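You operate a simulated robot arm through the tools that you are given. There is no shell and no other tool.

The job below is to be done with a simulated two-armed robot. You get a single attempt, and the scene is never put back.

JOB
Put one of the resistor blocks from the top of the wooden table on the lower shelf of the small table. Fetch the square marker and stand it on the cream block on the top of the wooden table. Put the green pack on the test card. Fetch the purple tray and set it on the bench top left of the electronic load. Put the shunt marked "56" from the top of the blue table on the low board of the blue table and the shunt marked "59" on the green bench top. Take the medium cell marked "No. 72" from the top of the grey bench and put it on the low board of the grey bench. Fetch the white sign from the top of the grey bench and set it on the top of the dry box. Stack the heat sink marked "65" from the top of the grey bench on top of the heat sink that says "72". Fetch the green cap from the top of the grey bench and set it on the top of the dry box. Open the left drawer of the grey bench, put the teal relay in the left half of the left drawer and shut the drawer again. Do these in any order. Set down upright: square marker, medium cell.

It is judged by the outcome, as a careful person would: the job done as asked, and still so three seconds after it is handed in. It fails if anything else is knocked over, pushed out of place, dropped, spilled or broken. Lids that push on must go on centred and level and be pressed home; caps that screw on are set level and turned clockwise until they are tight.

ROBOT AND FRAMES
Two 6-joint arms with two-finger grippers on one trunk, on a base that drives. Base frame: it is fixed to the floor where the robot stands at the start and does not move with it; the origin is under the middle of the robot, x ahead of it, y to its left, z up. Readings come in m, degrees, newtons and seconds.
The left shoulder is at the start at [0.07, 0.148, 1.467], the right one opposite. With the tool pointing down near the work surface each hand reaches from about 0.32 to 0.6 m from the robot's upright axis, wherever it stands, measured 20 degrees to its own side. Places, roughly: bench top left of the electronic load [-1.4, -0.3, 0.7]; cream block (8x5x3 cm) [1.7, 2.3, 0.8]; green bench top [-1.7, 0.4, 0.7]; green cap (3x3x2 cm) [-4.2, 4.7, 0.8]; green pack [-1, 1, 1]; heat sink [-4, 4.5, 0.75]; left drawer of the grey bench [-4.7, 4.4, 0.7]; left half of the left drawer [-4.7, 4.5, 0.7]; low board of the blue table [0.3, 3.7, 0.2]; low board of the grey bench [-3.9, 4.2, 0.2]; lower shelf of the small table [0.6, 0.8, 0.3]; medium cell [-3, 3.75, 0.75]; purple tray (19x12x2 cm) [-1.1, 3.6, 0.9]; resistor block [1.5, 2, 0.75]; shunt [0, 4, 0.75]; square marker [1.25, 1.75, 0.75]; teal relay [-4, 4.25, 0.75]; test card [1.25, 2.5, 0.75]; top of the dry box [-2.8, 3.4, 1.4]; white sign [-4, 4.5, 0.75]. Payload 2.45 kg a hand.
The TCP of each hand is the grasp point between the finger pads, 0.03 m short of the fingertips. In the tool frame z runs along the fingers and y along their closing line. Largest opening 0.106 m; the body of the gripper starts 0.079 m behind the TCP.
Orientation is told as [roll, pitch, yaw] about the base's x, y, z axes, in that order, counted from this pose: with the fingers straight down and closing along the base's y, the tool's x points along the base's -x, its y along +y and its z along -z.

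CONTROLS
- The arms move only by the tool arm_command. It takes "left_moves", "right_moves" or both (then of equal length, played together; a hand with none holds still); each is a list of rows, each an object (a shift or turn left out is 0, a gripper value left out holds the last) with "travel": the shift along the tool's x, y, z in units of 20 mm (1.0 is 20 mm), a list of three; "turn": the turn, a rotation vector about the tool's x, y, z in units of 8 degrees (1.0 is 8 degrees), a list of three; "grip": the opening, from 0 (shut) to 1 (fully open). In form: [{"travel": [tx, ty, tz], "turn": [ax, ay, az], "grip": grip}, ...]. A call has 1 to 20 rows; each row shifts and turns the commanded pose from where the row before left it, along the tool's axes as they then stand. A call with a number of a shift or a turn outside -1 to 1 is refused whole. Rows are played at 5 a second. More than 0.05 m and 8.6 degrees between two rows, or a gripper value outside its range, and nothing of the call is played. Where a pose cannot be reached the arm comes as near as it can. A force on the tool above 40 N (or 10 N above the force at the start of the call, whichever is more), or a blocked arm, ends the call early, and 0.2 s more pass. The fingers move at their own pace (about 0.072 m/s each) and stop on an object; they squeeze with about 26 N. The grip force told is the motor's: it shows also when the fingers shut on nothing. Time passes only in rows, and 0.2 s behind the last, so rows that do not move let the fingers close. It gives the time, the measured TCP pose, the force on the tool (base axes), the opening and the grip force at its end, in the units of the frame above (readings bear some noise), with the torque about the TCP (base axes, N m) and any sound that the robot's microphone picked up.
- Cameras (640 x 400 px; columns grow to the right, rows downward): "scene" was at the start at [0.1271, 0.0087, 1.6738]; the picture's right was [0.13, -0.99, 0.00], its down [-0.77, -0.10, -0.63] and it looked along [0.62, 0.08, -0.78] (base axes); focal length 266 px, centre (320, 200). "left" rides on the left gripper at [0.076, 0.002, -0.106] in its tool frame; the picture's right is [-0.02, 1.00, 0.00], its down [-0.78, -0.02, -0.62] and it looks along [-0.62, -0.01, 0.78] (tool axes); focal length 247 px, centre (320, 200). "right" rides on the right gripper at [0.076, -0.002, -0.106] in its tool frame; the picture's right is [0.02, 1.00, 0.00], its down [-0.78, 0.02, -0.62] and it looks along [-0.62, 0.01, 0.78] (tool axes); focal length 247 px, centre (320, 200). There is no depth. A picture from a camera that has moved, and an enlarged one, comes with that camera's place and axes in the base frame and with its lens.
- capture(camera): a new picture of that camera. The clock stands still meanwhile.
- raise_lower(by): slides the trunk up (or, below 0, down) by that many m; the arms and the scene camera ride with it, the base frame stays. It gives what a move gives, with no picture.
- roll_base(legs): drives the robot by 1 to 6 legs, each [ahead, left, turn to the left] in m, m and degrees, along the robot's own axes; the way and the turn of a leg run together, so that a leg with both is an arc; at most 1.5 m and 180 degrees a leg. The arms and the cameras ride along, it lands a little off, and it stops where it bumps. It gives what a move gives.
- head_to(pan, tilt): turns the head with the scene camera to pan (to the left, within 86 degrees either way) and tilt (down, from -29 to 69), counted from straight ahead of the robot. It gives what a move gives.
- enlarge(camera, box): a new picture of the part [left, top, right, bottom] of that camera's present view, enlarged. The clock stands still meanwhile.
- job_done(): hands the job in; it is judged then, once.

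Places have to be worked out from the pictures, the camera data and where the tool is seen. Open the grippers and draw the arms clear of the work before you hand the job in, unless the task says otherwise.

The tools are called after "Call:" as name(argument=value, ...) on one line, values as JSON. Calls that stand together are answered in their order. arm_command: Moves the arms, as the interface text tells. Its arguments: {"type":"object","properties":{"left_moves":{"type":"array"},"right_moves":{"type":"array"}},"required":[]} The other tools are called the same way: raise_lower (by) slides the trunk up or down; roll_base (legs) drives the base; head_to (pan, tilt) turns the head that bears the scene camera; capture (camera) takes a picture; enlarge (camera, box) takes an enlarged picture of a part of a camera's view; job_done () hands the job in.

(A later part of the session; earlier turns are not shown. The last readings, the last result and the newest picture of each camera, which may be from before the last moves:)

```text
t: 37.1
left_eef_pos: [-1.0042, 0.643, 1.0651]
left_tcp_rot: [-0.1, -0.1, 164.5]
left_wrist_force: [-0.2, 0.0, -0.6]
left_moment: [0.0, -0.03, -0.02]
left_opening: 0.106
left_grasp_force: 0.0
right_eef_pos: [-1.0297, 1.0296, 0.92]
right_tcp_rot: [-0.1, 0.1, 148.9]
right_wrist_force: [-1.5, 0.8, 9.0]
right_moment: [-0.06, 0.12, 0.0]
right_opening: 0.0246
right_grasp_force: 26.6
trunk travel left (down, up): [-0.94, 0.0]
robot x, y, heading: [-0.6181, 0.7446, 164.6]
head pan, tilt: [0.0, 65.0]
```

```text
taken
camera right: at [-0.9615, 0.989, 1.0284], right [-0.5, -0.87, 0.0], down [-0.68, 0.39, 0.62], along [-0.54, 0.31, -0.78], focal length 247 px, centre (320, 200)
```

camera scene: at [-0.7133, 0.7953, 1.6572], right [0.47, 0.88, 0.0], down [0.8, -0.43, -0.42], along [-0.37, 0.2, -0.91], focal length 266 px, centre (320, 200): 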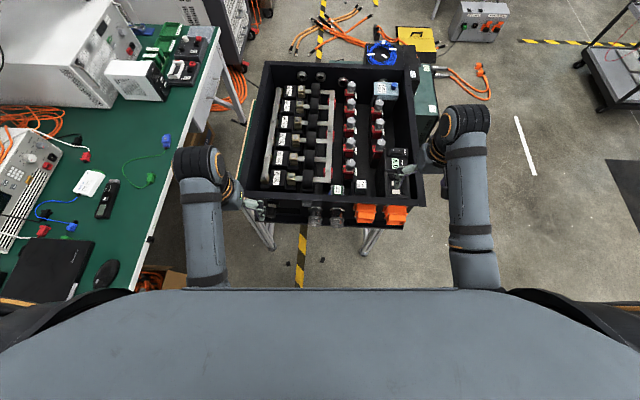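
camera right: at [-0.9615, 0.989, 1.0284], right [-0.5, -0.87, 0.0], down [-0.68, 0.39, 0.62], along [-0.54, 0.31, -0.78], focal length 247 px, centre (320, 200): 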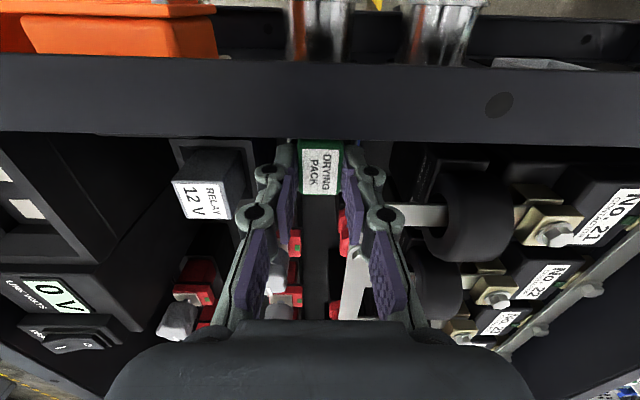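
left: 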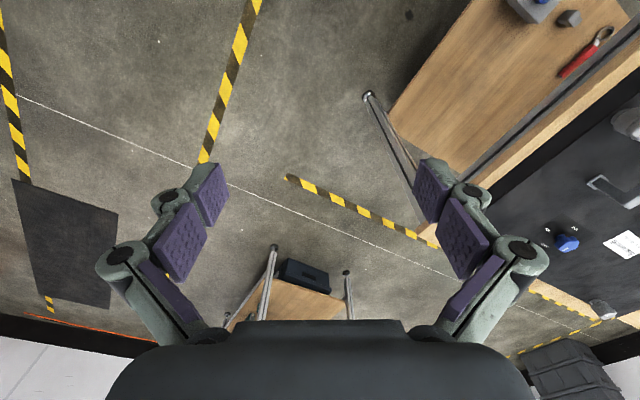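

The pack is held (opening 0.0246 m, 26.6 N). I lift it out slowly and check the tray stays behind.

Call:
arm_command(right_moves=[{"travel": [0, 0, -0.5]}, {"travel": [0, 0, -0.5]}, {"travel": [0, 0, -1]}, {"travel": [0, 0, -1]}, {"travel": [0, 0, -1]}, {"travel": [0, 0, -1]}, {"travel": [0, 0, -1]}, {}])

Call:
capture(camera="right")

Call:
enlarge(camera="scene", box=[330, 130, 450, 220])

```text
t: 38.9
left_eef_pos: [-1.0025, 0.6434, 1.0655]
left_tcp_rot: [0.0, 0.1, 164.6]
left_wrist_force: [-0.2, 0.5, -0.2]
left_moment: [0.0, -0.01, 0.03]
left_opening: 0.1058
left_grasp_force: 0.0
right_eef_pos: [-1.0294, 1.0282, 1.0426]
right_tcp_rot: [-0.1, 0.4, 149.0]
right_wrist_force: [-0.1, -0.1, 0.0]
right_moment: [0.02, -0.01, 0.02]
right_opening: 0.0244
right_grasp_force: 26.5
trunk travel left (down, up): [-0.94, 0.0]
robot x, y, heading: [-0.6177, 0.7467, 164.6]
head pan, tilt: [0.0, 65.0]
```

```text
taken
camera right: at [-0.9624, 0.9888, 1.1496], right [-0.5, -0.87, 0.0], down [-0.68, 0.39, 0.62], along [-0.54, 0.31, -0.79], focal length 247 px, centre (320, 200)
```

right: 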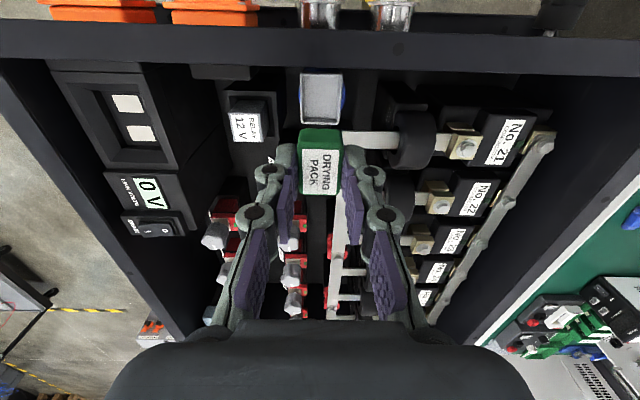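

```text
4.44 times, centred on (390, 175) of scene
camera zoom: at [-0.7221, 0.7726, 1.6571], right [0.27, 0.96, 0.0], down [0.87, -0.24, -0.42], along [-0.41, 0.11, -0.91], focal length 1181 px, centre (9, 311)
```

zoom: 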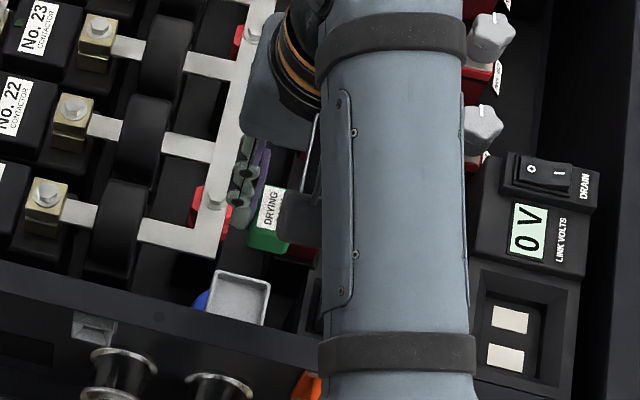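

The pack is out and the tray stayed in place. I back off and drive toward the west side of the wooden table (edge through about (0.22,0.80)–(1.33,2.65)), stopping about 0.8 m from it to look.

Call:
roll_base(legs=[[-0.4, 0, 0], [0, 0, -91.6], [1.3, 0, 0], [0.7, 0, 0], [0, 0, -104]])

Call:
head_to(pan=0, tilt=40)

Call:
capture(camera="scene")

```text
t: 59.2
left_eef_pos: [0.7823, 2.5061, 1.0653]
left_tcp_rot: [0.0, 0.1, -31.4]
left_wrist_force: [-0.6, -0.1, 0.4]
left_moment: [-0.01, -0.03, 0.0]
left_opening: 0.1061
left_grasp_force: 0.3
right_eef_pos: [0.7002, 2.1285, 1.0412]
right_tcp_rot: [-0.1, 0.3, -47.0]
right_wrist_force: [-0.1, 0.3, 0.2]
right_moment: [0.05, 0.01, -0.02]
right_opening: 0.0247
right_grasp_force: 26.0
trunk travel left (down, up): [-0.94, 0.0]
robot x, y, heading: [0.3825, 2.5138, -31.3]
head pan, tilt: [0.0, 65.0]
```

```text
t: 60.1
left_eef_pos: [0.7806, 2.5057, 1.0663]
left_tcp_rot: [0.0, 0.1, -31.4]
left_wrist_force: [0.2, -0.1, -0.2]
left_moment: [0.02, -0.01, 0.02]
left_opening: 0.1061
left_grasp_force: 0.1
right_eef_pos: [0.7003, 2.1282, 1.0413]
right_tcp_rot: [-0.1, 0.2, -47.0]
right_wrist_force: [0.5, -0.9, 0.5]
right_moment: [-0.04, 0.01, 0.01]
right_opening: 0.0248
right_grasp_force: 25.8
trunk travel left (down, up): [-0.94, 0.0]
robot x, y, heading: [0.3833, 2.515, -31.2]
head pan, tilt: [0.0, 40.0]
```

```text
taken
camera scene: at [0.4985, 2.4446, 1.6894], right [-0.52, -0.85, 0.0], down [-0.55, 0.34, -0.77], along [0.65, -0.4, -0.64], focal length 266 px, centre (320, 200)
```

scene: 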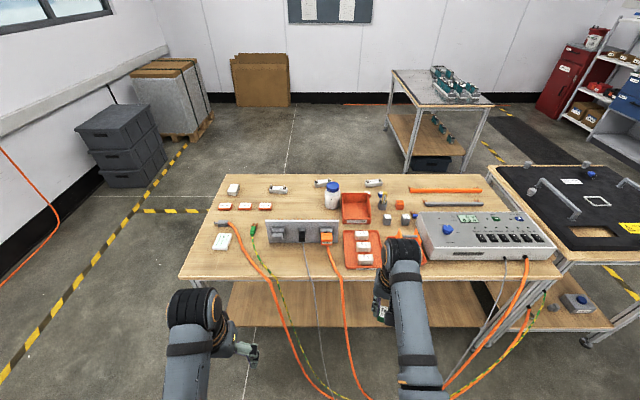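

The wooden table is ahead with cables hanging on this side. I enlarge the table top to identify the items.

Call:
enlarge(camera="scene", box=[190, 165, 390, 290])

Call:
enlarge(camera="scene", box=[330, 170, 500, 276])

```text
3.20 times, centred on (290, 228) of scene
camera zoom: at [0.4985, 2.4446, 1.6894], right [-0.52, -0.85, 0.0], down [-0.55, 0.34, -0.77], along [0.65, -0.4, -0.64], focal length 850 px, centre (416, 112)
```

zoom: 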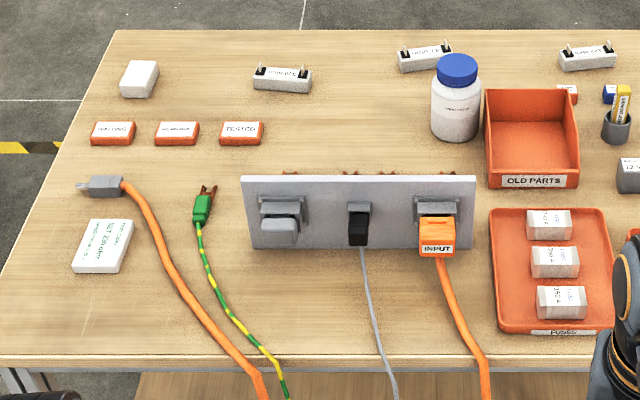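

```text
3.76 times, centred on (415, 223) of scene
camera zoom: at [0.4985, 2.4446, 1.6894], right [-0.52, -0.85, 0.0], down [-0.55, 0.34, -0.77], along [0.65, -0.4, -0.64], focal length 1000 px, centre (-38, 113)
```

zoom: 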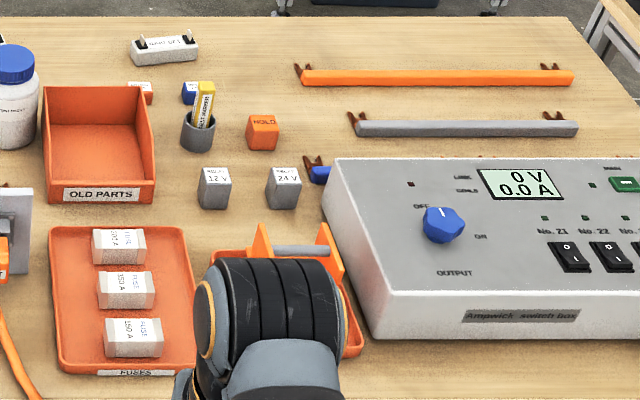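

I've identified the items: test card near (1.42, 2.40), cream block near (1.75, 2.24), resistor blocks on the far (east) side, marker in a cup. I'll go round to the north end of the table, facing it, to place the pack with the right hand.

Call:
roll_base(legs=[[0, 0, -90], [-0.6, 0.35, 0], [-0.32, 0, 0], [0, 0.76, 0]])

Call:
head_to(pan=0, tilt=50)

Call:
capture(camera="scene")

```text
t: 73.2
left_eef_pos: [1.7969, 2.3193, 1.0638]
left_tcp_rot: [0.0, 0.0, -121.6]
left_wrist_force: [0.2, 0.7, 0.3]
left_moment: [0.01, 0.0, 0.02]
left_opening: 0.1059
left_grasp_force: 0.1
right_eef_pos: [1.4199, 2.402, 1.0428]
right_tcp_rot: [0.0, 0.2, -137.2]
right_wrist_force: [-0.3, 0.1, -0.8]
right_moment: [0.01, 0.01, -0.02]
right_opening: 0.0247
right_grasp_force: 26.2
trunk travel left (down, up): [-0.94, 0.0]
robot x, y, heading: [1.8095, 2.7201, -121.5]
head pan, tilt: [0.0, 40.0]
```

```text
t: 73.9
left_eef_pos: [1.7978, 2.3191, 1.0657]
left_tcp_rot: [-0.1, 0.2, -121.6]
left_wrist_force: [0.3, -0.4, -0.5]
left_moment: [-0.01, 0.02, -0.02]
left_opening: 0.106
left_grasp_force: 0.0
right_eef_pos: [1.4216, 2.3994, 1.0414]
right_tcp_rot: [-0.1, 0.3, -137.2]
right_wrist_force: [0.8, 0.4, -0.4]
right_moment: [0.0, 0.01, -0.01]
right_opening: 0.0245
right_grasp_force: 26.3
trunk travel left (down, up): [-0.94, 0.0]
robot x, y, heading: [1.8106, 2.7191, -121.7]
head pan, tilt: [0.0, 50.0]
```

```text
taken
camera scene: at [1.7441, 2.6092, 1.6753], right [-0.85, 0.52, 0.0], down [0.4, 0.65, -0.64], along [-0.34, -0.55, -0.77], focal length 266 px, centre (320, 200)
```

scene: 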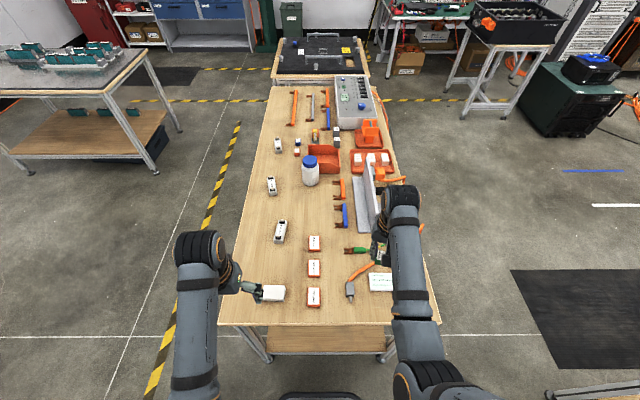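

I'm at the north end; the right hand should be nearly over the test card. I check with the wrist camera and an enlarged view.

Call:
capture(camera="right")

Call:
enlarge(camera="scene", box=[220, 200, 440, 330])

```text
taken
camera right: at [1.4773, 2.4525, 1.1493], right [0.69, -0.72, 0.0], down [-0.56, -0.55, 0.62], along [-0.45, -0.43, -0.79], focal length 247 px, centre (320, 200)
```

right: 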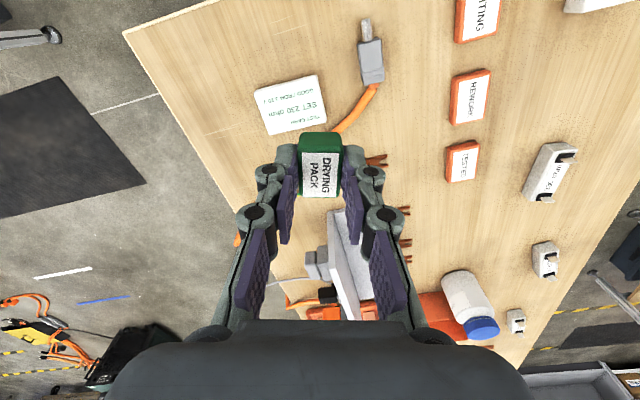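

```text
2.91 times, centred on (330, 265) of scene
camera zoom: at [1.7441, 2.6092, 1.6753], right [-0.85, 0.52, 0.0], down [0.4, 0.65, -0.64], along [-0.34, -0.55, -0.77], focal length 773 px, centre (291, 11)
```

zoom: 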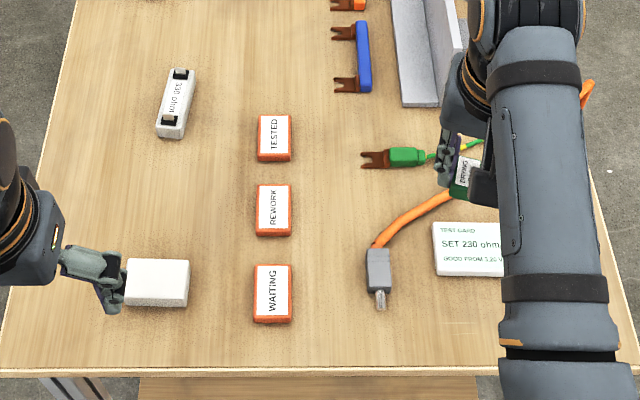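

Test card centre triangulates to about (1.358, 2.398), top ≈0.76. I shift the pack over it and lower to about 5 cm above.

Call:
arm_command(right_moves=[{"travel": [-0.8, -0.7, 0]}, {"travel": [-0.8, -0.7, 0]}, {"travel": [-0.78, -0.71, 0]}, {"travel": [0, 0, 1]}, {"travel": [0, 0, 1]}, {"travel": [0, 0, 1]}, {"travel": [0, 0, 1]}, {"travel": [0, 0, 1]}, {"travel": [0, 0, 1]}, {"travel": [0, 0, 1]}, {"travel": [0, 0, 1]}, {"travel": [0, 0, 1]}, {}])

Call:
capture(camera="right")

Call:
enlarge(camera="scene", box=[340, 220, 440, 320])

```text
t: 76.7
left_eef_pos: [1.7974, 2.318, 1.0662]
left_tcp_rot: [0.0, 0.1, -121.6]
left_wrist_force: [0.2, -0.5, 0.1]
left_moment: [0.02, -0.02, -0.01]
left_opening: 0.1062
left_grasp_force: 0.2
right_eef_pos: [1.3556, 2.4009, 0.8605]
right_tcp_rot: [-0.2, 0.2, -137.2]
right_wrist_force: [-0.8, -0.2, 0.3]
right_moment: [0.01, 0.04, 0.01]
right_opening: 0.0246
right_grasp_force: 25.9
trunk travel left (down, up): [-0.94, 0.0]
robot x, y, heading: [1.808, 2.7229, -121.4]
head pan, tilt: [0.0, 50.0]
```

```text
taken
camera right: at [1.4131, 2.4527, 0.9687], right [0.69, -0.72, 0.0], down [-0.56, -0.55, 0.62], along [-0.45, -0.43, -0.79], focal length 247 px, centre (320, 200)
```

right: 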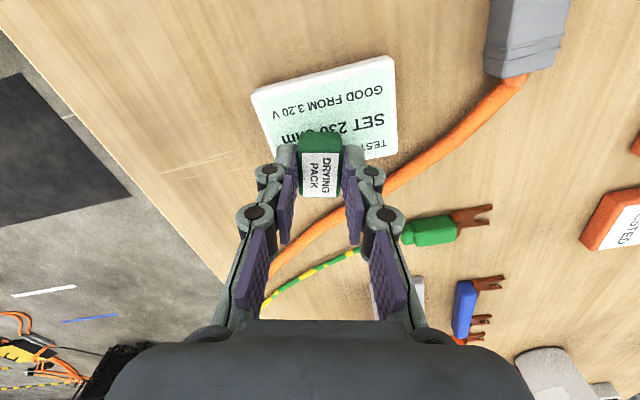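

```text
4.00 times, centred on (390, 270) of scene
camera zoom: at [1.744, 2.6095, 1.6753], right [-0.85, 0.52, 0.0], down [0.4, 0.65, -0.64], along [-0.34, -0.55, -0.77], focal length 1063 px, centre (40, -80)
```

zoom: 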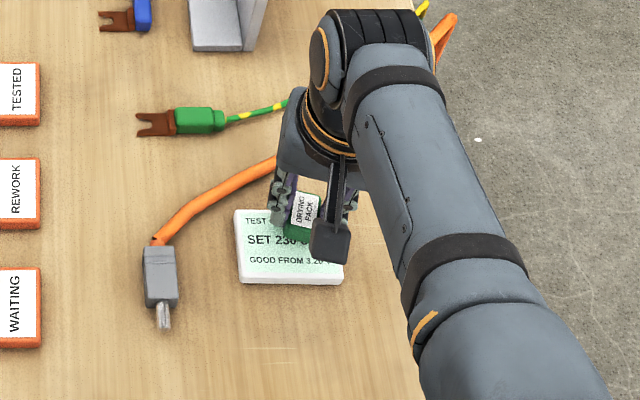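

The card centre is about (1.359, 2.390), 1 cm from the hand. I shift slightly and lower in small steps, watching the force.

Call:
arm_command(right_moves=[{"travel": [-0.25, 0.5, 0]}, {"travel": [0, 0, 1]}, {"travel": [0, 0, 0.8]}, {"travel": [0, 0, 0.25]}, {}])

Call:
arm_command(right_moves=[{"travel": [0, 0, 0.12]}, {"travel": [0, 0, 0.12]}, {}])

Call:
capture(camera="right")

```text
t: 77.4
left_eef_pos: [1.7994, 2.3217, 1.0661]
left_tcp_rot: [-0.1, -0.1, -121.6]
left_wrist_force: [0.0, -0.4, 0.7]
left_moment: [-0.02, 0.03, 0.0]
left_opening: 0.1059
left_grasp_force: 0.1
right_eef_pos: [1.3593, 2.3881, 0.8465]
right_tcp_rot: [0.0, -0.3, -137.3]
right_wrist_force: [4.2, 5.4, 24.0]
right_moment: [0.23, -0.21, 0.01]
right_opening: 0.0247
right_grasp_force: 26.5
trunk travel left (down, up): [-0.94, 0.0]
robot x, y, heading: [1.8114, 2.7165, -121.6]
head pan, tilt: [0.0, 50.0]
stopped in row 3 (right hand): the force on the tool passed its limit at 58 N (the readings are from after the stop); the commanded pose is now the measured one
```

```text
t: 77.9
left_eef_pos: [1.7995, 2.3202, 1.0661]
left_tcp_rot: [-0.1, -0.1, -121.6]
left_wrist_force: [0.2, -0.3, 0.7]
left_moment: [0.06, 0.02, -0.02]
left_opening: 0.1063
left_grasp_force: 0.1
right_eef_pos: [1.3555, 2.3846, 0.8455]
right_tcp_rot: [0.1, -0.9, -137.3]
right_wrist_force: [6.6, 9.6, 34.3]
right_moment: [0.54, -0.4, -0.02]
right_opening: 0.0246
right_grasp_force: 25.6
trunk travel left (down, up): [-0.94, 0.0]
robot x, y, heading: [1.8111, 2.7196, -121.5]
head pan, tilt: [0.0, 50.0]
stopped in row 2 (right hand): the force on the tool passed its limit at 45 N (the readings are from after the stop); the commanded pose is now the measured one
```

```text
taken
camera right: at [1.4136, 2.4368, 0.9514], right [0.69, -0.72, 0.0], down [-0.56, -0.54, 0.63], along [-0.45, -0.44, -0.77], focal length 247 px, centre (320, 200)
```

right: 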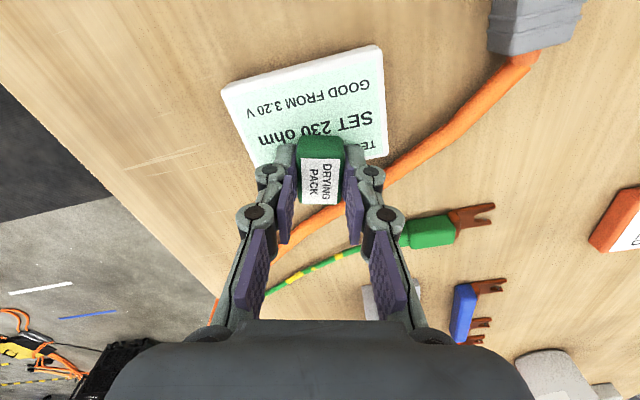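

Contact occurred at TCP z≈0.846, which matches a card top of ≈0.79, so the pack is resting on the card. I ease up 2 mm, release, and lift away.

Call:
arm_command(right_moves=[{"travel": [0, 0, -0.1]}, {"grip": 0.35}, {"grip": 0.45}, {"grip": 0.45}, {"travel": [0, 0, -0.5]}, {"travel": [0, 0, -1]}, {"travel": [0, 0, -1]}, {"travel": [0, 0, -1]}, {"travel": [0, 0, -1]}, {"travel": [0, 0, -1]}])

Call:
capture(camera="right")

Call:
enlarge(camera="scene", box=[220, 200, 440, 330])

```text
t: 80.1
left_eef_pos: [1.7972, 2.3186, 1.0648]
left_tcp_rot: [-0.1, 0.1, -121.6]
left_wrist_force: [0.3, 0.1, -0.8]
left_moment: [0.01, 0.03, -0.06]
left_opening: 0.1062
left_grasp_force: 0.1
right_eef_pos: [1.3555, 2.384, 0.9537]
right_tcp_rot: [0.0, -0.4, -137.2]
right_wrist_force: [0.0, 0.1, -0.1]
right_moment: [-0.04, 0.02, -0.01]
right_opening: 0.0478
right_grasp_force: 0.1
trunk travel left (down, up): [-0.94, 0.0]
robot x, y, heading: [1.8074, 2.7164, -121.5]
head pan, tilt: [0.0, 50.0]
```

```text
taken
camera right: at [1.4118, 2.4368, 1.061], right [0.69, -0.72, 0.0], down [-0.56, -0.54, 0.63], along [-0.45, -0.44, -0.78], focal length 247 px, centre (320, 200)
```

right: 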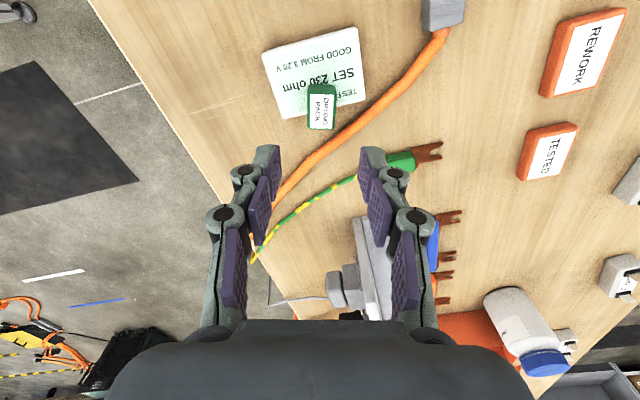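

```text
2.91 times, centred on (330, 265) of scene
camera zoom: at [1.7441, 2.6098, 1.6753], right [-0.85, 0.52, 0.0], down [0.4, 0.65, -0.64], along [-0.34, -0.55, -0.77], focal length 773 px, centre (291, 11)
```

zoom: 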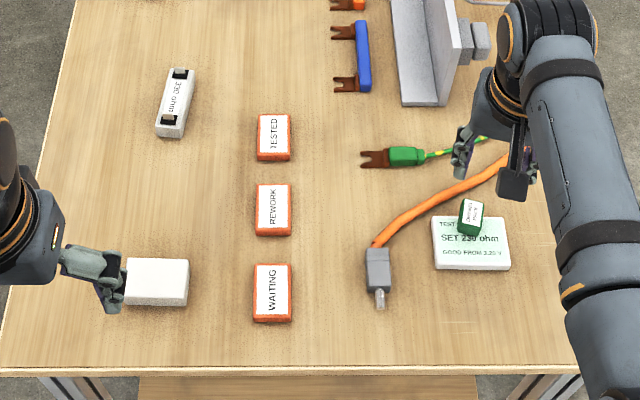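

The pack stands on the card, toward its far edge. I enlarge to check whether it is fully supported.

Call:
enlarge(camera="scene", box=[360, 255, 410, 300])

Call:
enlarge(camera="right", box=[240, 10, 400, 150])

```text
8.89 times, centred on (385, 278) of scene
camera zoom: at [1.7441, 2.6098, 1.6753], right [-0.85, 0.52, 0.0], down [0.4, 0.65, -0.64], along [-0.34, -0.55, -0.77], focal length 2362 px, centre (-258, -489)
```

zoom: 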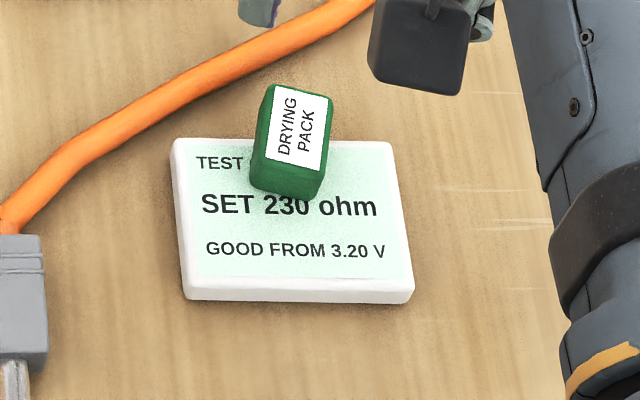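

```text
2.86 times, centred on (320, 80) of right
camera zoom: at [1.4118, 2.4368, 1.061], right [0.69, -0.72, 0.0], down [-0.56, -0.54, 0.63], along [-0.45, -0.44, -0.78], focal length 706 px, centre (320, 543)
```

zoom: 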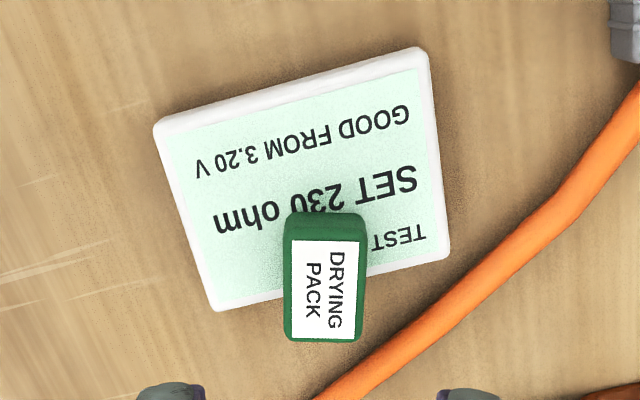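

The pack overhangs the far edge of the card by about 1 cm. I'll regrip it and move it about 2.4 cm back onto the card centre.

Call:
arm_command(right_moves=[{"travel": [-0.7, 0, 0]}, {"travel": [0, 0, 1]}, {"travel": [0, 0, 1]}, {"travel": [0, 0, 1]}, {"travel": [0, 0, 1]}, {"travel": [0, 0, 1]}, {"travel": [0, 0, 0.35]}, {"grip": 0}, {"grip": 0}, {"grip": 0}])

Call:
capture(camera="right")

```text
t: 82.3
left_eef_pos: [1.7983, 2.3183, 1.065]
left_tcp_rot: [0.0, 0.1, -121.6]
left_wrist_force: [-0.9, -0.5, 1.0]
left_moment: [-0.03, 0.0, 0.01]
left_opening: 0.1058
left_grasp_force: 0.1
right_eef_pos: [1.3456, 2.3751, 0.8464]
right_tcp_rot: [0.0, -0.5, -137.3]
right_wrist_force: [0.0, 0.9, 2.2]
right_moment: [-0.01, 0.03, -0.02]
right_opening: 0.0248
right_grasp_force: 26.1
trunk travel left (down, up): [-0.94, 0.0]
robot x, y, heading: [1.8051, 2.7194, -121.6]
head pan, tilt: [0.0, 50.0]
```

```text
taken
camera right: at [1.4026, 2.4265, 0.9523], right [0.69, -0.72, 0.0], down [-0.56, -0.54, 0.63], along [-0.45, -0.44, -0.78], focal length 247 px, centre (320, 200)
```

right: 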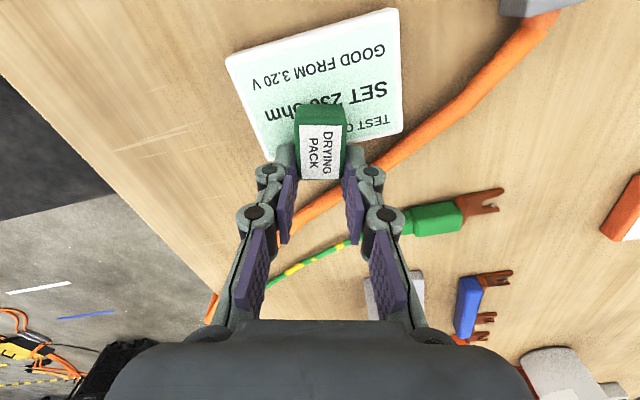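

Regripped. I lift 1 cm, move 1.8 cm toward the robot (card centre), lower until contact and release.

Call:
arm_command(right_moves=[{"travel": [0, 0, -0.6]}, {"travel": [0.5, -0.05, 0]}, {"travel": [0.45, -0.05, 0]}, {"travel": [0, 0, 0.3]}, {"travel": [0, 0, 0.2]}, {"travel": [0, 0, 0.1]}, {}])

Call:
arm_command(right_moves=[{"grip": 0.35}, {"grip": 0.45}, {"grip": 0.45}, {"travel": [0, 0, -0.5]}, {"travel": [0, 0, -1]}, {"travel": [0, 0, -1]}, {"travel": [0, 0, -1]}, {"travel": [0, 0, -1]}, {"travel": [0, 0, -1]}, {"travel": [0, 0, -1]}, {"travel": [0, 0, -1]}, {}])

Call:
enlarge(camera="scene", box=[360, 255, 410, 300])

Call:
capture(camera="left")

```text
t: 83.9
left_eef_pos: [1.7971, 2.3171, 1.0657]
left_tcp_rot: [0.0, 0.0, -121.5]
left_wrist_force: [-1.2, -1.0, -0.7]
left_moment: [-0.02, -0.02, 0.01]
left_opening: 0.1062
left_grasp_force: 0.1
right_eef_pos: [1.3579, 2.3893, 0.8456]
right_tcp_rot: [0.1, -0.6, -137.2]
right_wrist_force: [0.2, 0.9, 2.2]
right_moment: [0.06, -0.01, -0.01]
right_opening: 0.0244
right_grasp_force: 25.6
trunk travel left (down, up): [-0.94, 0.0]
robot x, y, heading: [1.811, 2.7192, -121.4]
head pan, tilt: [0.0, 50.0]
```

```text
t: 86.5
left_eef_pos: [1.7967, 2.3172, 1.0652]
left_tcp_rot: [0.0, 0.1, -121.5]
left_wrist_force: [0.5, 0.2, -0.9]
left_moment: [-0.01, 0.0, -0.01]
left_opening: 0.106
left_grasp_force: 0.1
right_eef_pos: [1.3597, 2.3896, 0.9967]
right_tcp_rot: [0.0, -0.6, -137.3]
right_wrist_force: [-0.2, -0.4, 0.0]
right_moment: [-0.04, -0.02, 0.0]
right_opening: 0.0475
right_grasp_force: 0.1
trunk travel left (down, up): [-0.94, 0.0]
robot x, y, heading: [1.8112, 2.7208, -121.7]
head pan, tilt: [0.0, 50.0]
```

```text
8.89 times, centred on (385, 278) of scene
camera zoom: at [1.7437, 2.6094, 1.6753], right [-0.85, 0.52, 0.0], down [0.4, 0.65, -0.64], along [-0.34, -0.55, -0.77], focal length 2362 px, centre (-258, -489)
```

zoom: 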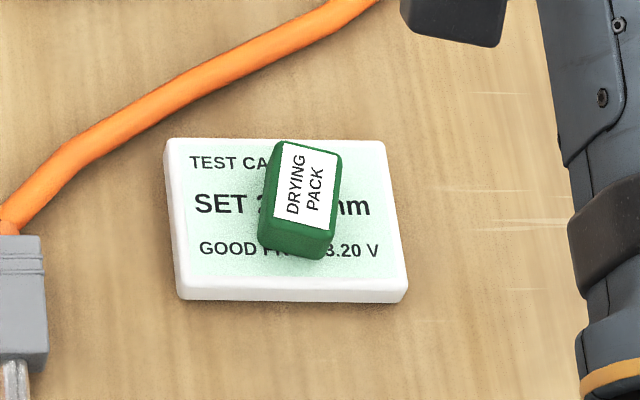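

```text
taken
camera left: at [1.8375, 2.3819, 1.1721], right [0.84, -0.54, 0.0], down [-0.43, -0.66, 0.62], along [-0.34, -0.52, -0.78], focal length 247 px, centre (320, 200)
```

left: 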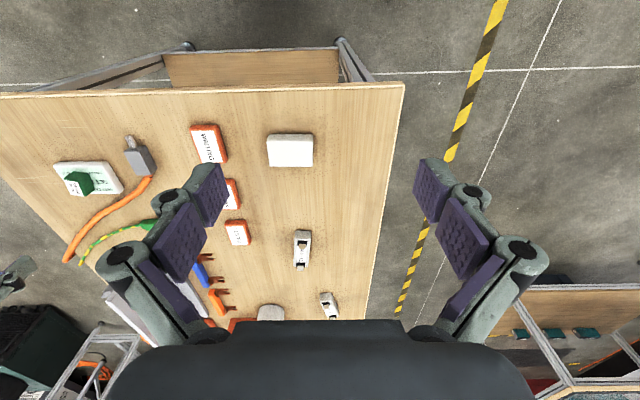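

The pack is now properly centred on the card. Next I go round to the east side of the wooden table, facing it, to get a resistor block and the marker.

Call:
roll_base(legs=[[0, 0.98, 0], [0, 0, -89.8], [0, 1.0, 0]])

Call:
head_to(pan=0, tilt=45)

Call:
capture(camera="scene")

Call:
enlarge(camera="scene", box=[220, 110, 420, 235])

```text
t: 100.2
left_eef_pos: [1.7112, 1.3371, 1.0662]
left_tcp_rot: [0.0, 0.0, 148.9]
left_wrist_force: [0.7, -0.8, 0.4]
left_moment: [-0.02, -0.02, 0.0]
left_opening: 0.1059
left_grasp_force: 0.0
right_eef_pos: [1.7774, 1.7748, 0.9962]
right_tcp_rot: [0.1, -0.5, 133.2]
right_wrist_force: [0.0, -0.2, -0.8]
right_moment: [-0.02, -0.01, 0.01]
right_opening: 0.0478
right_grasp_force: 0.0
trunk travel left (down, up): [-0.94, 0.0]
robot x, y, heading: [2.1141, 1.329, 149.0]
head pan, tilt: [0.0, 50.0]
```

```text
t: 100.9
left_eef_pos: [1.7103, 1.3349, 1.0654]
left_tcp_rot: [0.0, 0.2, 148.9]
left_wrist_force: [0.2, 0.4, 0.4]
left_moment: [0.01, 0.01, 0.0]
left_opening: 0.1059
left_grasp_force: 0.1
right_eef_pos: [1.7781, 1.7754, 0.9962]
right_tcp_rot: [0.0, -0.5, 133.3]
right_wrist_force: [0.2, 0.3, 0.0]
right_moment: [0.01, 0.01, 0.03]
right_opening: 0.0476
right_grasp_force: 0.0
trunk travel left (down, up): [-0.94, 0.0]
robot x, y, heading: [2.1085, 1.3313, 148.7]
head pan, tilt: [0.0, 45.0]
```

```text
taken
camera scene: at [1.9997, 1.395, 1.6822], right [0.52, 0.86, 0.0], down [0.61, -0.37, -0.71], along [-0.6, 0.37, -0.71], focal length 266 px, centre (320, 200)
```

scene: 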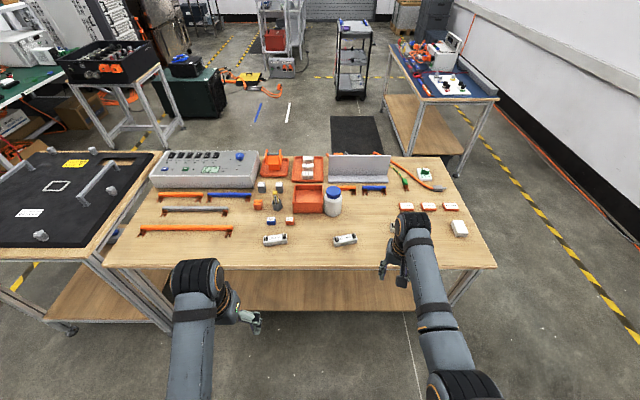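

```text
3.20 times, centred on (320, 172) of scene
camera zoom: at [1.9997, 1.395, 1.6822], right [0.52, 0.86, 0.0], down [0.61, -0.37, -0.71], along [-0.6, 0.37, -0.71], focal length 850 px, centre (320, 288)
```

zoom: 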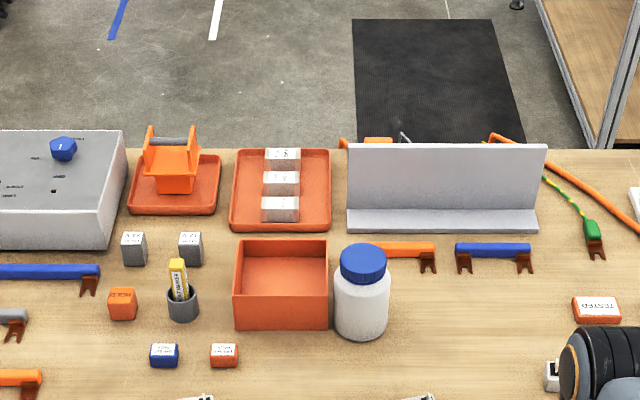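

I see the marker in a small cup near (1.19, 1.66), with resistor blocks near the table's edge. I drive ahead 0.36 m to get within reach and look again.

Call:
roll_base(legs=[[0.36, 0, 0]])

Call:
head_to(pan=5, tilt=60)

Call:
capture(camera="scene")

Call:
capture(camera="left")

Call:
capture(camera="right")

```text
t: 103.2
left_eef_pos: [1.4054, 1.5183, 1.0658]
left_tcp_rot: [-0.1, 0.0, 149.0]
left_wrist_force: [-0.8, 0.4, 0.9]
left_moment: [0.01, 0.0, -0.03]
left_opening: 0.1058
left_grasp_force: 0.1
right_eef_pos: [1.4713, 1.9574, 0.9972]
right_tcp_rot: [0.1, -0.5, 133.4]
right_wrist_force: [1.3, 0.3, 0.2]
right_moment: [0.03, 0.0, 0.03]
right_opening: 0.0476
right_grasp_force: 0.1
trunk travel left (down, up): [-0.94, 0.0]
robot x, y, heading: [1.8046, 1.5093, 148.9]
head pan, tilt: [0.0, 45.0]
```

```text
t: 104.0
left_eef_pos: [1.4048, 1.5193, 1.0645]
left_tcp_rot: [0.0, 0.1, 149.0]
left_wrist_force: [-0.1, -0.1, -0.4]
left_moment: [-0.01, -0.03, 0.0]
left_opening: 0.1059
left_grasp_force: 0.1
right_eef_pos: [1.4699, 1.9589, 0.9961]
right_tcp_rot: [0.0, -0.5, 133.4]
right_wrist_force: [-0.2, -0.3, -1.3]
right_moment: [-0.01, -0.02, 0.02]
right_opening: 0.0477
right_grasp_force: 0.1
trunk travel left (down, up): [-0.94, 0.0]
robot x, y, heading: [1.8099, 1.5139, 148.7]
head pan, tilt: [5.0, 60.0]
```

```text
taken
camera scene: at [1.7021, 1.567, 1.6627], right [0.44, 0.9, 0.0], down [0.78, -0.38, -0.5], along [-0.45, 0.22, -0.87], focal length 266 px, centre (320, 200)
```

scene: 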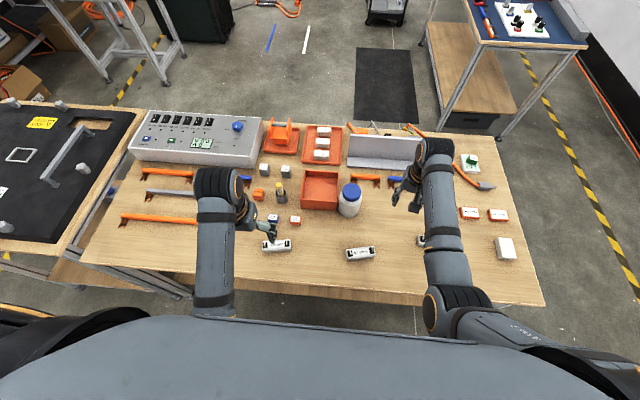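

```text
taken
camera left: at [1.4676, 1.4786, 1.172], right [-0.53, -0.85, 0.0], down [-0.66, 0.42, 0.62], along [-0.52, 0.33, -0.78], focal length 247 px, centre (320, 200)
```

left: 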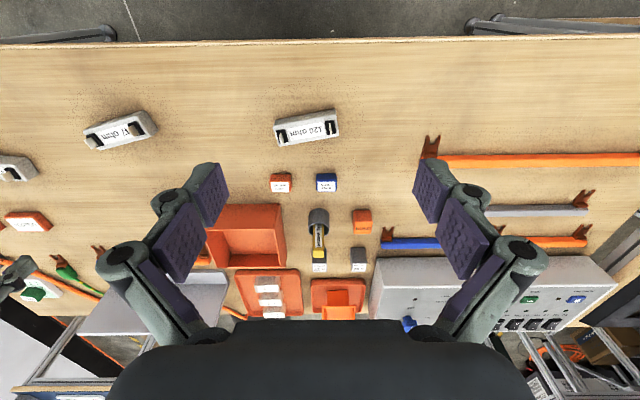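

```text
taken
camera right: at [1.5257, 1.9026, 1.1025], right [-0.71, -0.7, 0.0], down [-0.55, 0.55, 0.63], along [-0.44, 0.45, -0.78], focal length 247 px, centre (320, 200)
```

right: 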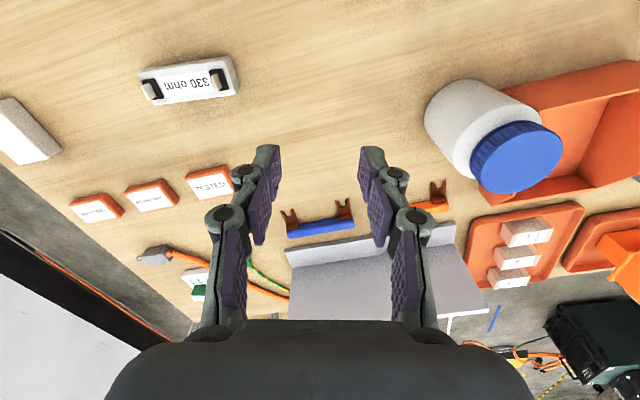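

Both the marker and resistor blocks "120 ohm"/"47 ohm" are in view. I enlarge the marker in both cameras to triangulate it.

Call:
enlarge(camera="left", box=[270, 160, 380, 280])

Call:
enlarge(camera="scene", box=[240, 150, 340, 260])

```text
3.33 times, centred on (325, 220) of left
camera zoom: at [1.4676, 1.4786, 1.172], right [-0.53, -0.85, 0.0], down [-0.66, 0.42, 0.62], along [-0.52, 0.33, -0.78], focal length 823 px, centre (303, 133)
```

zoom: 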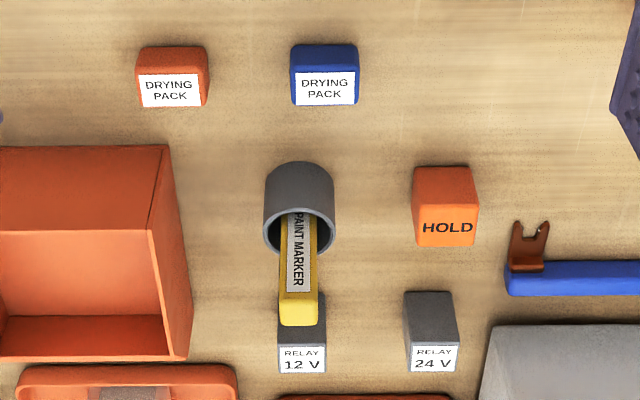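

```text
3.64 times, centred on (290, 205) of scene
camera zoom: at [1.7021, 1.567, 1.6627], right [0.44, 0.9, 0.0], down [0.78, -0.38, -0.5], along [-0.45, 0.22, -0.87], focal length 966 px, centre (429, 182)
```

zoom: 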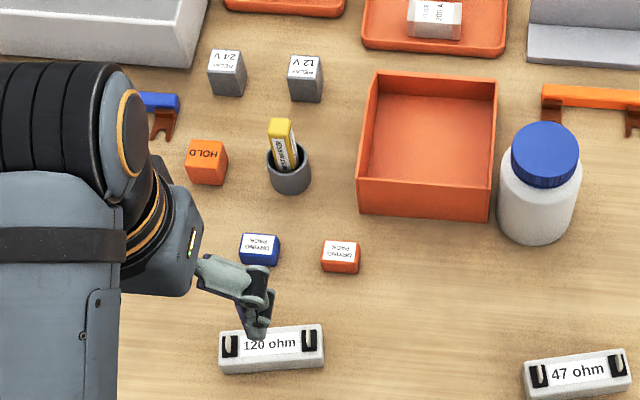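

The paint marker is at about (1.157, 1.669), top ≈0.86 — beyond easy reach with the tool straight down, so I move the left hand forward and pitch it ~32° forward for a tilted grasp, then look again.

Call:
arm_command(left_moves=[{"travel": [-1, 0, 0.2], "grip": 0.6}, {"travel": [-1, 0, 0.2]}, {"travel": [-1, 0, 0.2]}, {"travel": [-1, 0, 0.2]}, {"travel": [-1, 0, 0.2]}, {"turn": [0, -1, 0]}, {"turn": [0, -1, 0]}, {"turn": [0, -1, 0]}, {"turn": [0, -1, 0]}, {}])

Call:
capture(camera="left")

Call:
capture(camera="scene")

```text
t: 106.2
left_eef_pos: [1.3197, 1.5713, 1.0449]
left_tcp_rot: [0.0, -32.0, 148.9]
left_wrist_force: [-0.1, 0.2, 0.5]
left_moment: [0.0, 0.0, -0.03]
left_opening: 0.0638
left_grasp_force: 0.1
right_eef_pos: [1.4701, 1.959, 0.9959]
right_tcp_rot: [0.0, -0.6, 133.4]
right_wrist_force: [0.2, 0.0, -0.7]
right_moment: [-0.02, 0.02, -0.03]
right_opening: 0.0478
right_grasp_force: 0.1
trunk travel left (down, up): [-0.94, 0.0]
robot x, y, heading: [1.8055, 1.5117, 149.0]
head pan, tilt: [5.0, 60.0]
```

```text
taken
camera left: at [1.4208, 1.5069, 1.0953], right [-0.53, -0.85, 0.01], down [-0.28, 0.19, 0.94], along [-0.8, 0.5, -0.33], focal length 247 px, centre (320, 200)
```

left: 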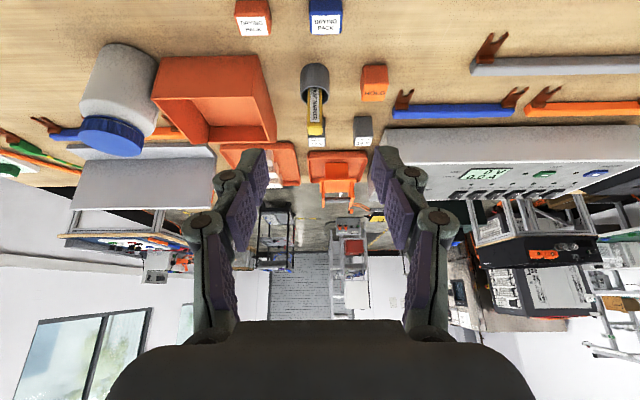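

```text
taken
camera scene: at [1.7028, 1.5666, 1.6627], right [0.44, 0.9, 0.0], down [0.78, -0.38, -0.5], along [-0.45, 0.22, -0.87], focal length 266 px, centre (320, 200)
```

scene: 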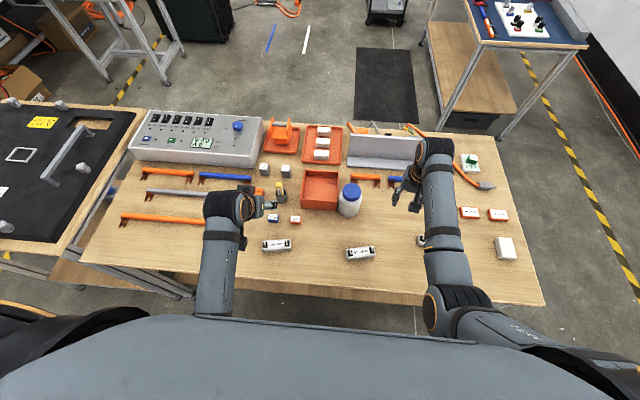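

The pitched pose works. I enlarge both views to refine the marker's position.

Call:
enlarge(camera="left", box=[265, 50, 385, 160])

Call:
enlarge(camera="scene", box=[235, 160, 325, 225])

```text
3.64 times, centred on (325, 105) of left
camera zoom: at [1.4208, 1.5069, 1.0953], right [-0.53, -0.85, 0.01], down [-0.28, 0.19, 0.94], along [-0.8, 0.5, -0.33], focal length 898 px, centre (302, 546)
```

zoom: 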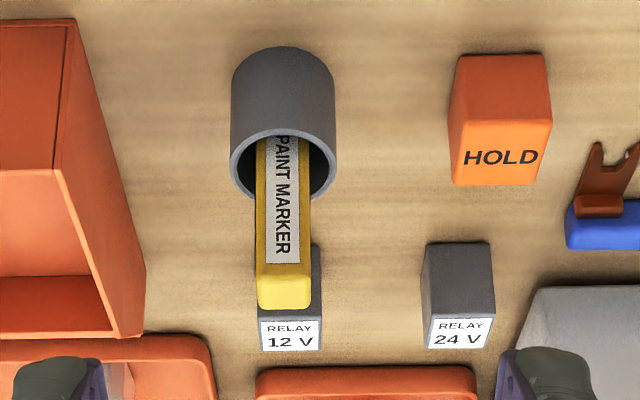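

```text
6.15 times, centred on (280, 192) of scene
camera zoom: at [1.7028, 1.5666, 1.6627], right [0.44, 0.9, 0.0], down [0.78, -0.38, -0.5], along [-0.45, 0.22, -0.87], focal length 1635 px, centre (566, 246)
```

zoom: 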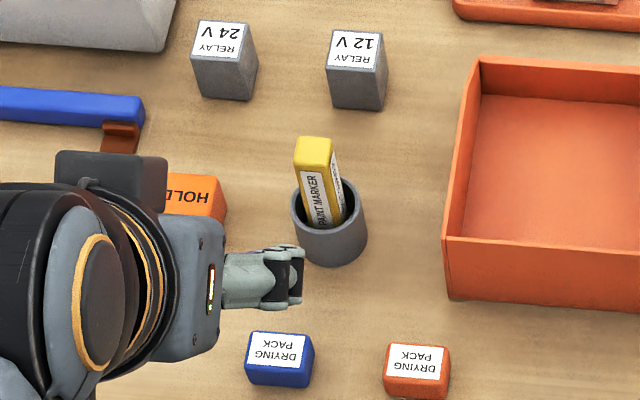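

Marker top is at (1.1785, 1.663, 0.885), cup rim ≈0.825. I shift sideways and go down along the tool axis most of the way, then check.

Call:
arm_command(left_moves=[{"travel": [-0.8, -0.09, 0]}, {"travel": [-0.8, -0.09, 0]}, {"travel": [-0.79, -0.09, 0]}, {"travel": [0, 0, 1]}, {"travel": [0, 0, 1]}, {"travel": [0, 0, 1]}, {"travel": [0, 0, 1]}, {"travel": [0, 0, 1]}, {"travel": [0, 0, 1]}, {"travel": [0, 0, 1]}, {"travel": [0, 0, 1]}, {}])

Call:
capture(camera="left")

Call:
enlarge(camera="scene", box=[235, 160, 325, 225])

```text
t: 108.8
left_eef_pos: [1.2136, 1.6409, 0.9345]
left_tcp_rot: [0.0, -32.0, 148.9]
left_wrist_force: [0.1, -1.0, -1.0]
left_moment: [0.02, -0.03, -0.03]
left_opening: 0.0636
left_grasp_force: 0.1
right_eef_pos: [1.4703, 1.9595, 0.9974]
right_tcp_rot: [0.0, -0.5, 133.4]
right_wrist_force: [0.9, -0.8, 0.8]
right_moment: [-0.02, 0.02, 0.0]
right_opening: 0.0478
right_grasp_force: 0.0
trunk travel left (down, up): [-0.94, 0.0]
robot x, y, heading: [1.8074, 1.5145, 148.9]
head pan, tilt: [5.0, 60.0]
```

```text
taken
camera left: at [1.315, 1.5764, 0.9847], right [-0.53, -0.85, 0.01], down [-0.28, 0.19, 0.94], along [-0.8, 0.5, -0.34], focal length 247 px, centre (320, 200)
```

left: 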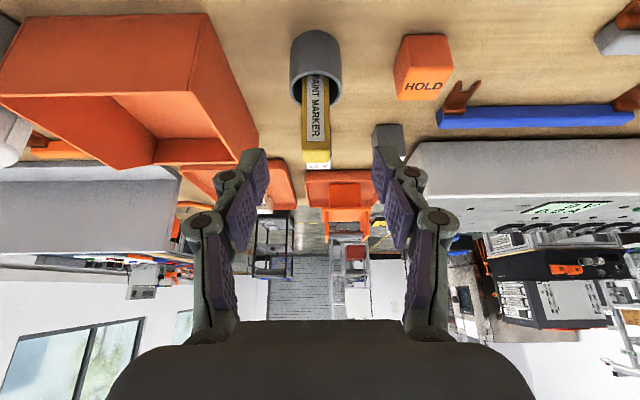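

```text
6.15 times, centred on (280, 192) of scene
camera zoom: at [1.7032, 1.5665, 1.6627], right [0.44, 0.9, 0.0], down [0.78, -0.38, -0.5], along [-0.45, 0.22, -0.87], focal length 1635 px, centre (566, 246)
```

zoom: 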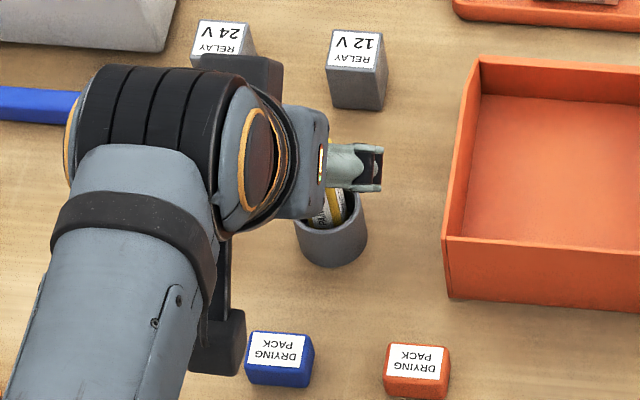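

The marker is centred between the fingers. I advance the last 8 cm along the tool axis and close.

Call:
arm_command(left_moves=[{"travel": [0, 0, 1]}, {"travel": [0, 0, 1]}, {"travel": [0, 0, 1]}, {"travel": [0, 0, 0.9]}, {}, {"grip": 0}, {"grip": 0}, {"grip": 0}, {"grip": 0}])

Call:
capture(camera="left")

Call:
enlarge(camera="scene", box=[235, 160, 325, 225])

```text
t: 110.8
left_eef_pos: [1.1797, 1.6636, 0.8683]
left_tcp_rot: [0.0, -31.9, 149.0]
left_wrist_force: [5.8, 6.5, 0.8]
left_moment: [0.52, -0.31, -0.11]
left_opening: 0.0322
left_grasp_force: 44.6
right_eef_pos: [1.4718, 1.9605, 0.9969]
right_tcp_rot: [0.1, -0.5, 133.3]
right_wrist_force: [-0.6, -0.2, -0.1]
right_moment: [-0.02, -0.03, 0.02]
right_opening: 0.0476
right_grasp_force: 0.0
trunk travel left (down, up): [-0.94, 0.0]
robot x, y, heading: [1.8037, 1.5125, 149.1]
head pan, tilt: [5.0, 60.0]
```

```text
taken
camera left: at [1.2817, 1.5997, 0.9185], right [-0.53, -0.85, 0.01], down [-0.28, 0.19, 0.94], along [-0.8, 0.5, -0.34], focal length 247 px, centre (320, 200)
```

left: 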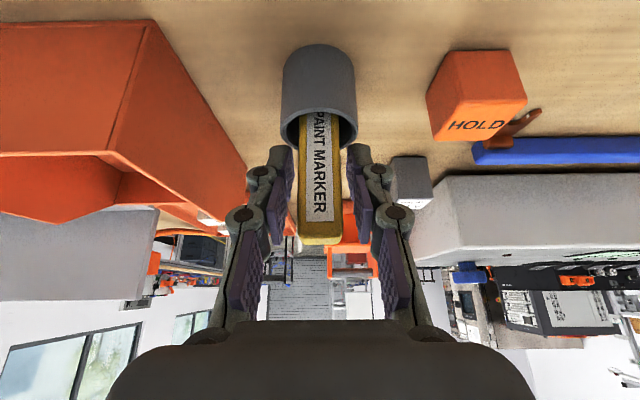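

```text
6.15 times, centred on (280, 192) of scene
camera zoom: at [1.7043, 1.5683, 1.6627], right [0.44, 0.9, 0.0], down [0.78, -0.38, -0.5], along [-0.45, 0.22, -0.87], focal length 1635 px, centre (566, 246)
```

zoom: 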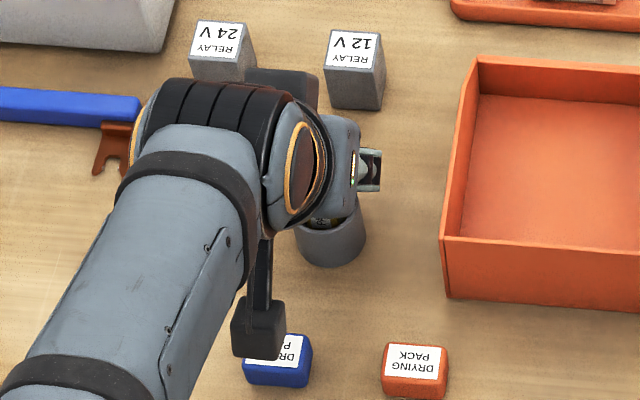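

The opening of 0.032 m with the fingertips low suggests I am pinching the cup's rim rather than the marker. I open, raise 1.4 cm vertically and close again.

Call:
arm_command(left_moves=[{"grip": 0.5}, {"grip": 0.5}, {"travel": [-0.19, 0, -0.3]}, {"travel": [-0.19, 0, -0.3]}, {}, {"grip": 0}, {"grip": 0}, {"grip": 0}, {"grip": 0}])

Call:
capture(camera="left")

```text
t: 112.8
left_eef_pos: [1.1784, 1.6622, 0.8817]
left_tcp_rot: [0.0, -31.8, 149.1]
left_wrist_force: [0.0, -0.5, -0.1]
left_moment: [-0.03, 0.03, 0.0]
left_opening: 0.0181
left_grasp_force: 26.1
right_eef_pos: [1.4699, 1.9586, 0.996]
right_tcp_rot: [0.1, -0.5, 133.4]
right_wrist_force: [1.3, 0.7, 0.5]
right_moment: [0.0, -0.06, 0.02]
right_opening: 0.0478
right_grasp_force: 0.0
trunk travel left (down, up): [-0.94, 0.0]
robot x, y, heading: [1.8095, 1.5102, 149.0]
head pan, tilt: [5.0, 60.0]
```

```text
taken
camera left: at [1.2806, 1.5972, 0.9327], right [-0.53, -0.85, 0.01], down [-0.28, 0.19, 0.94], along [-0.8, 0.5, -0.34], focal length 247 px, centre (320, 200)
```

left: 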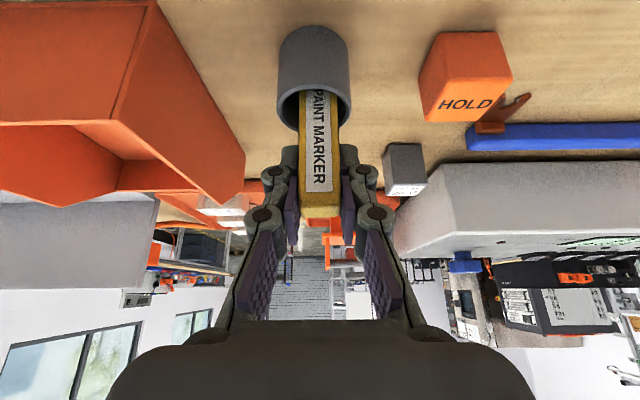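

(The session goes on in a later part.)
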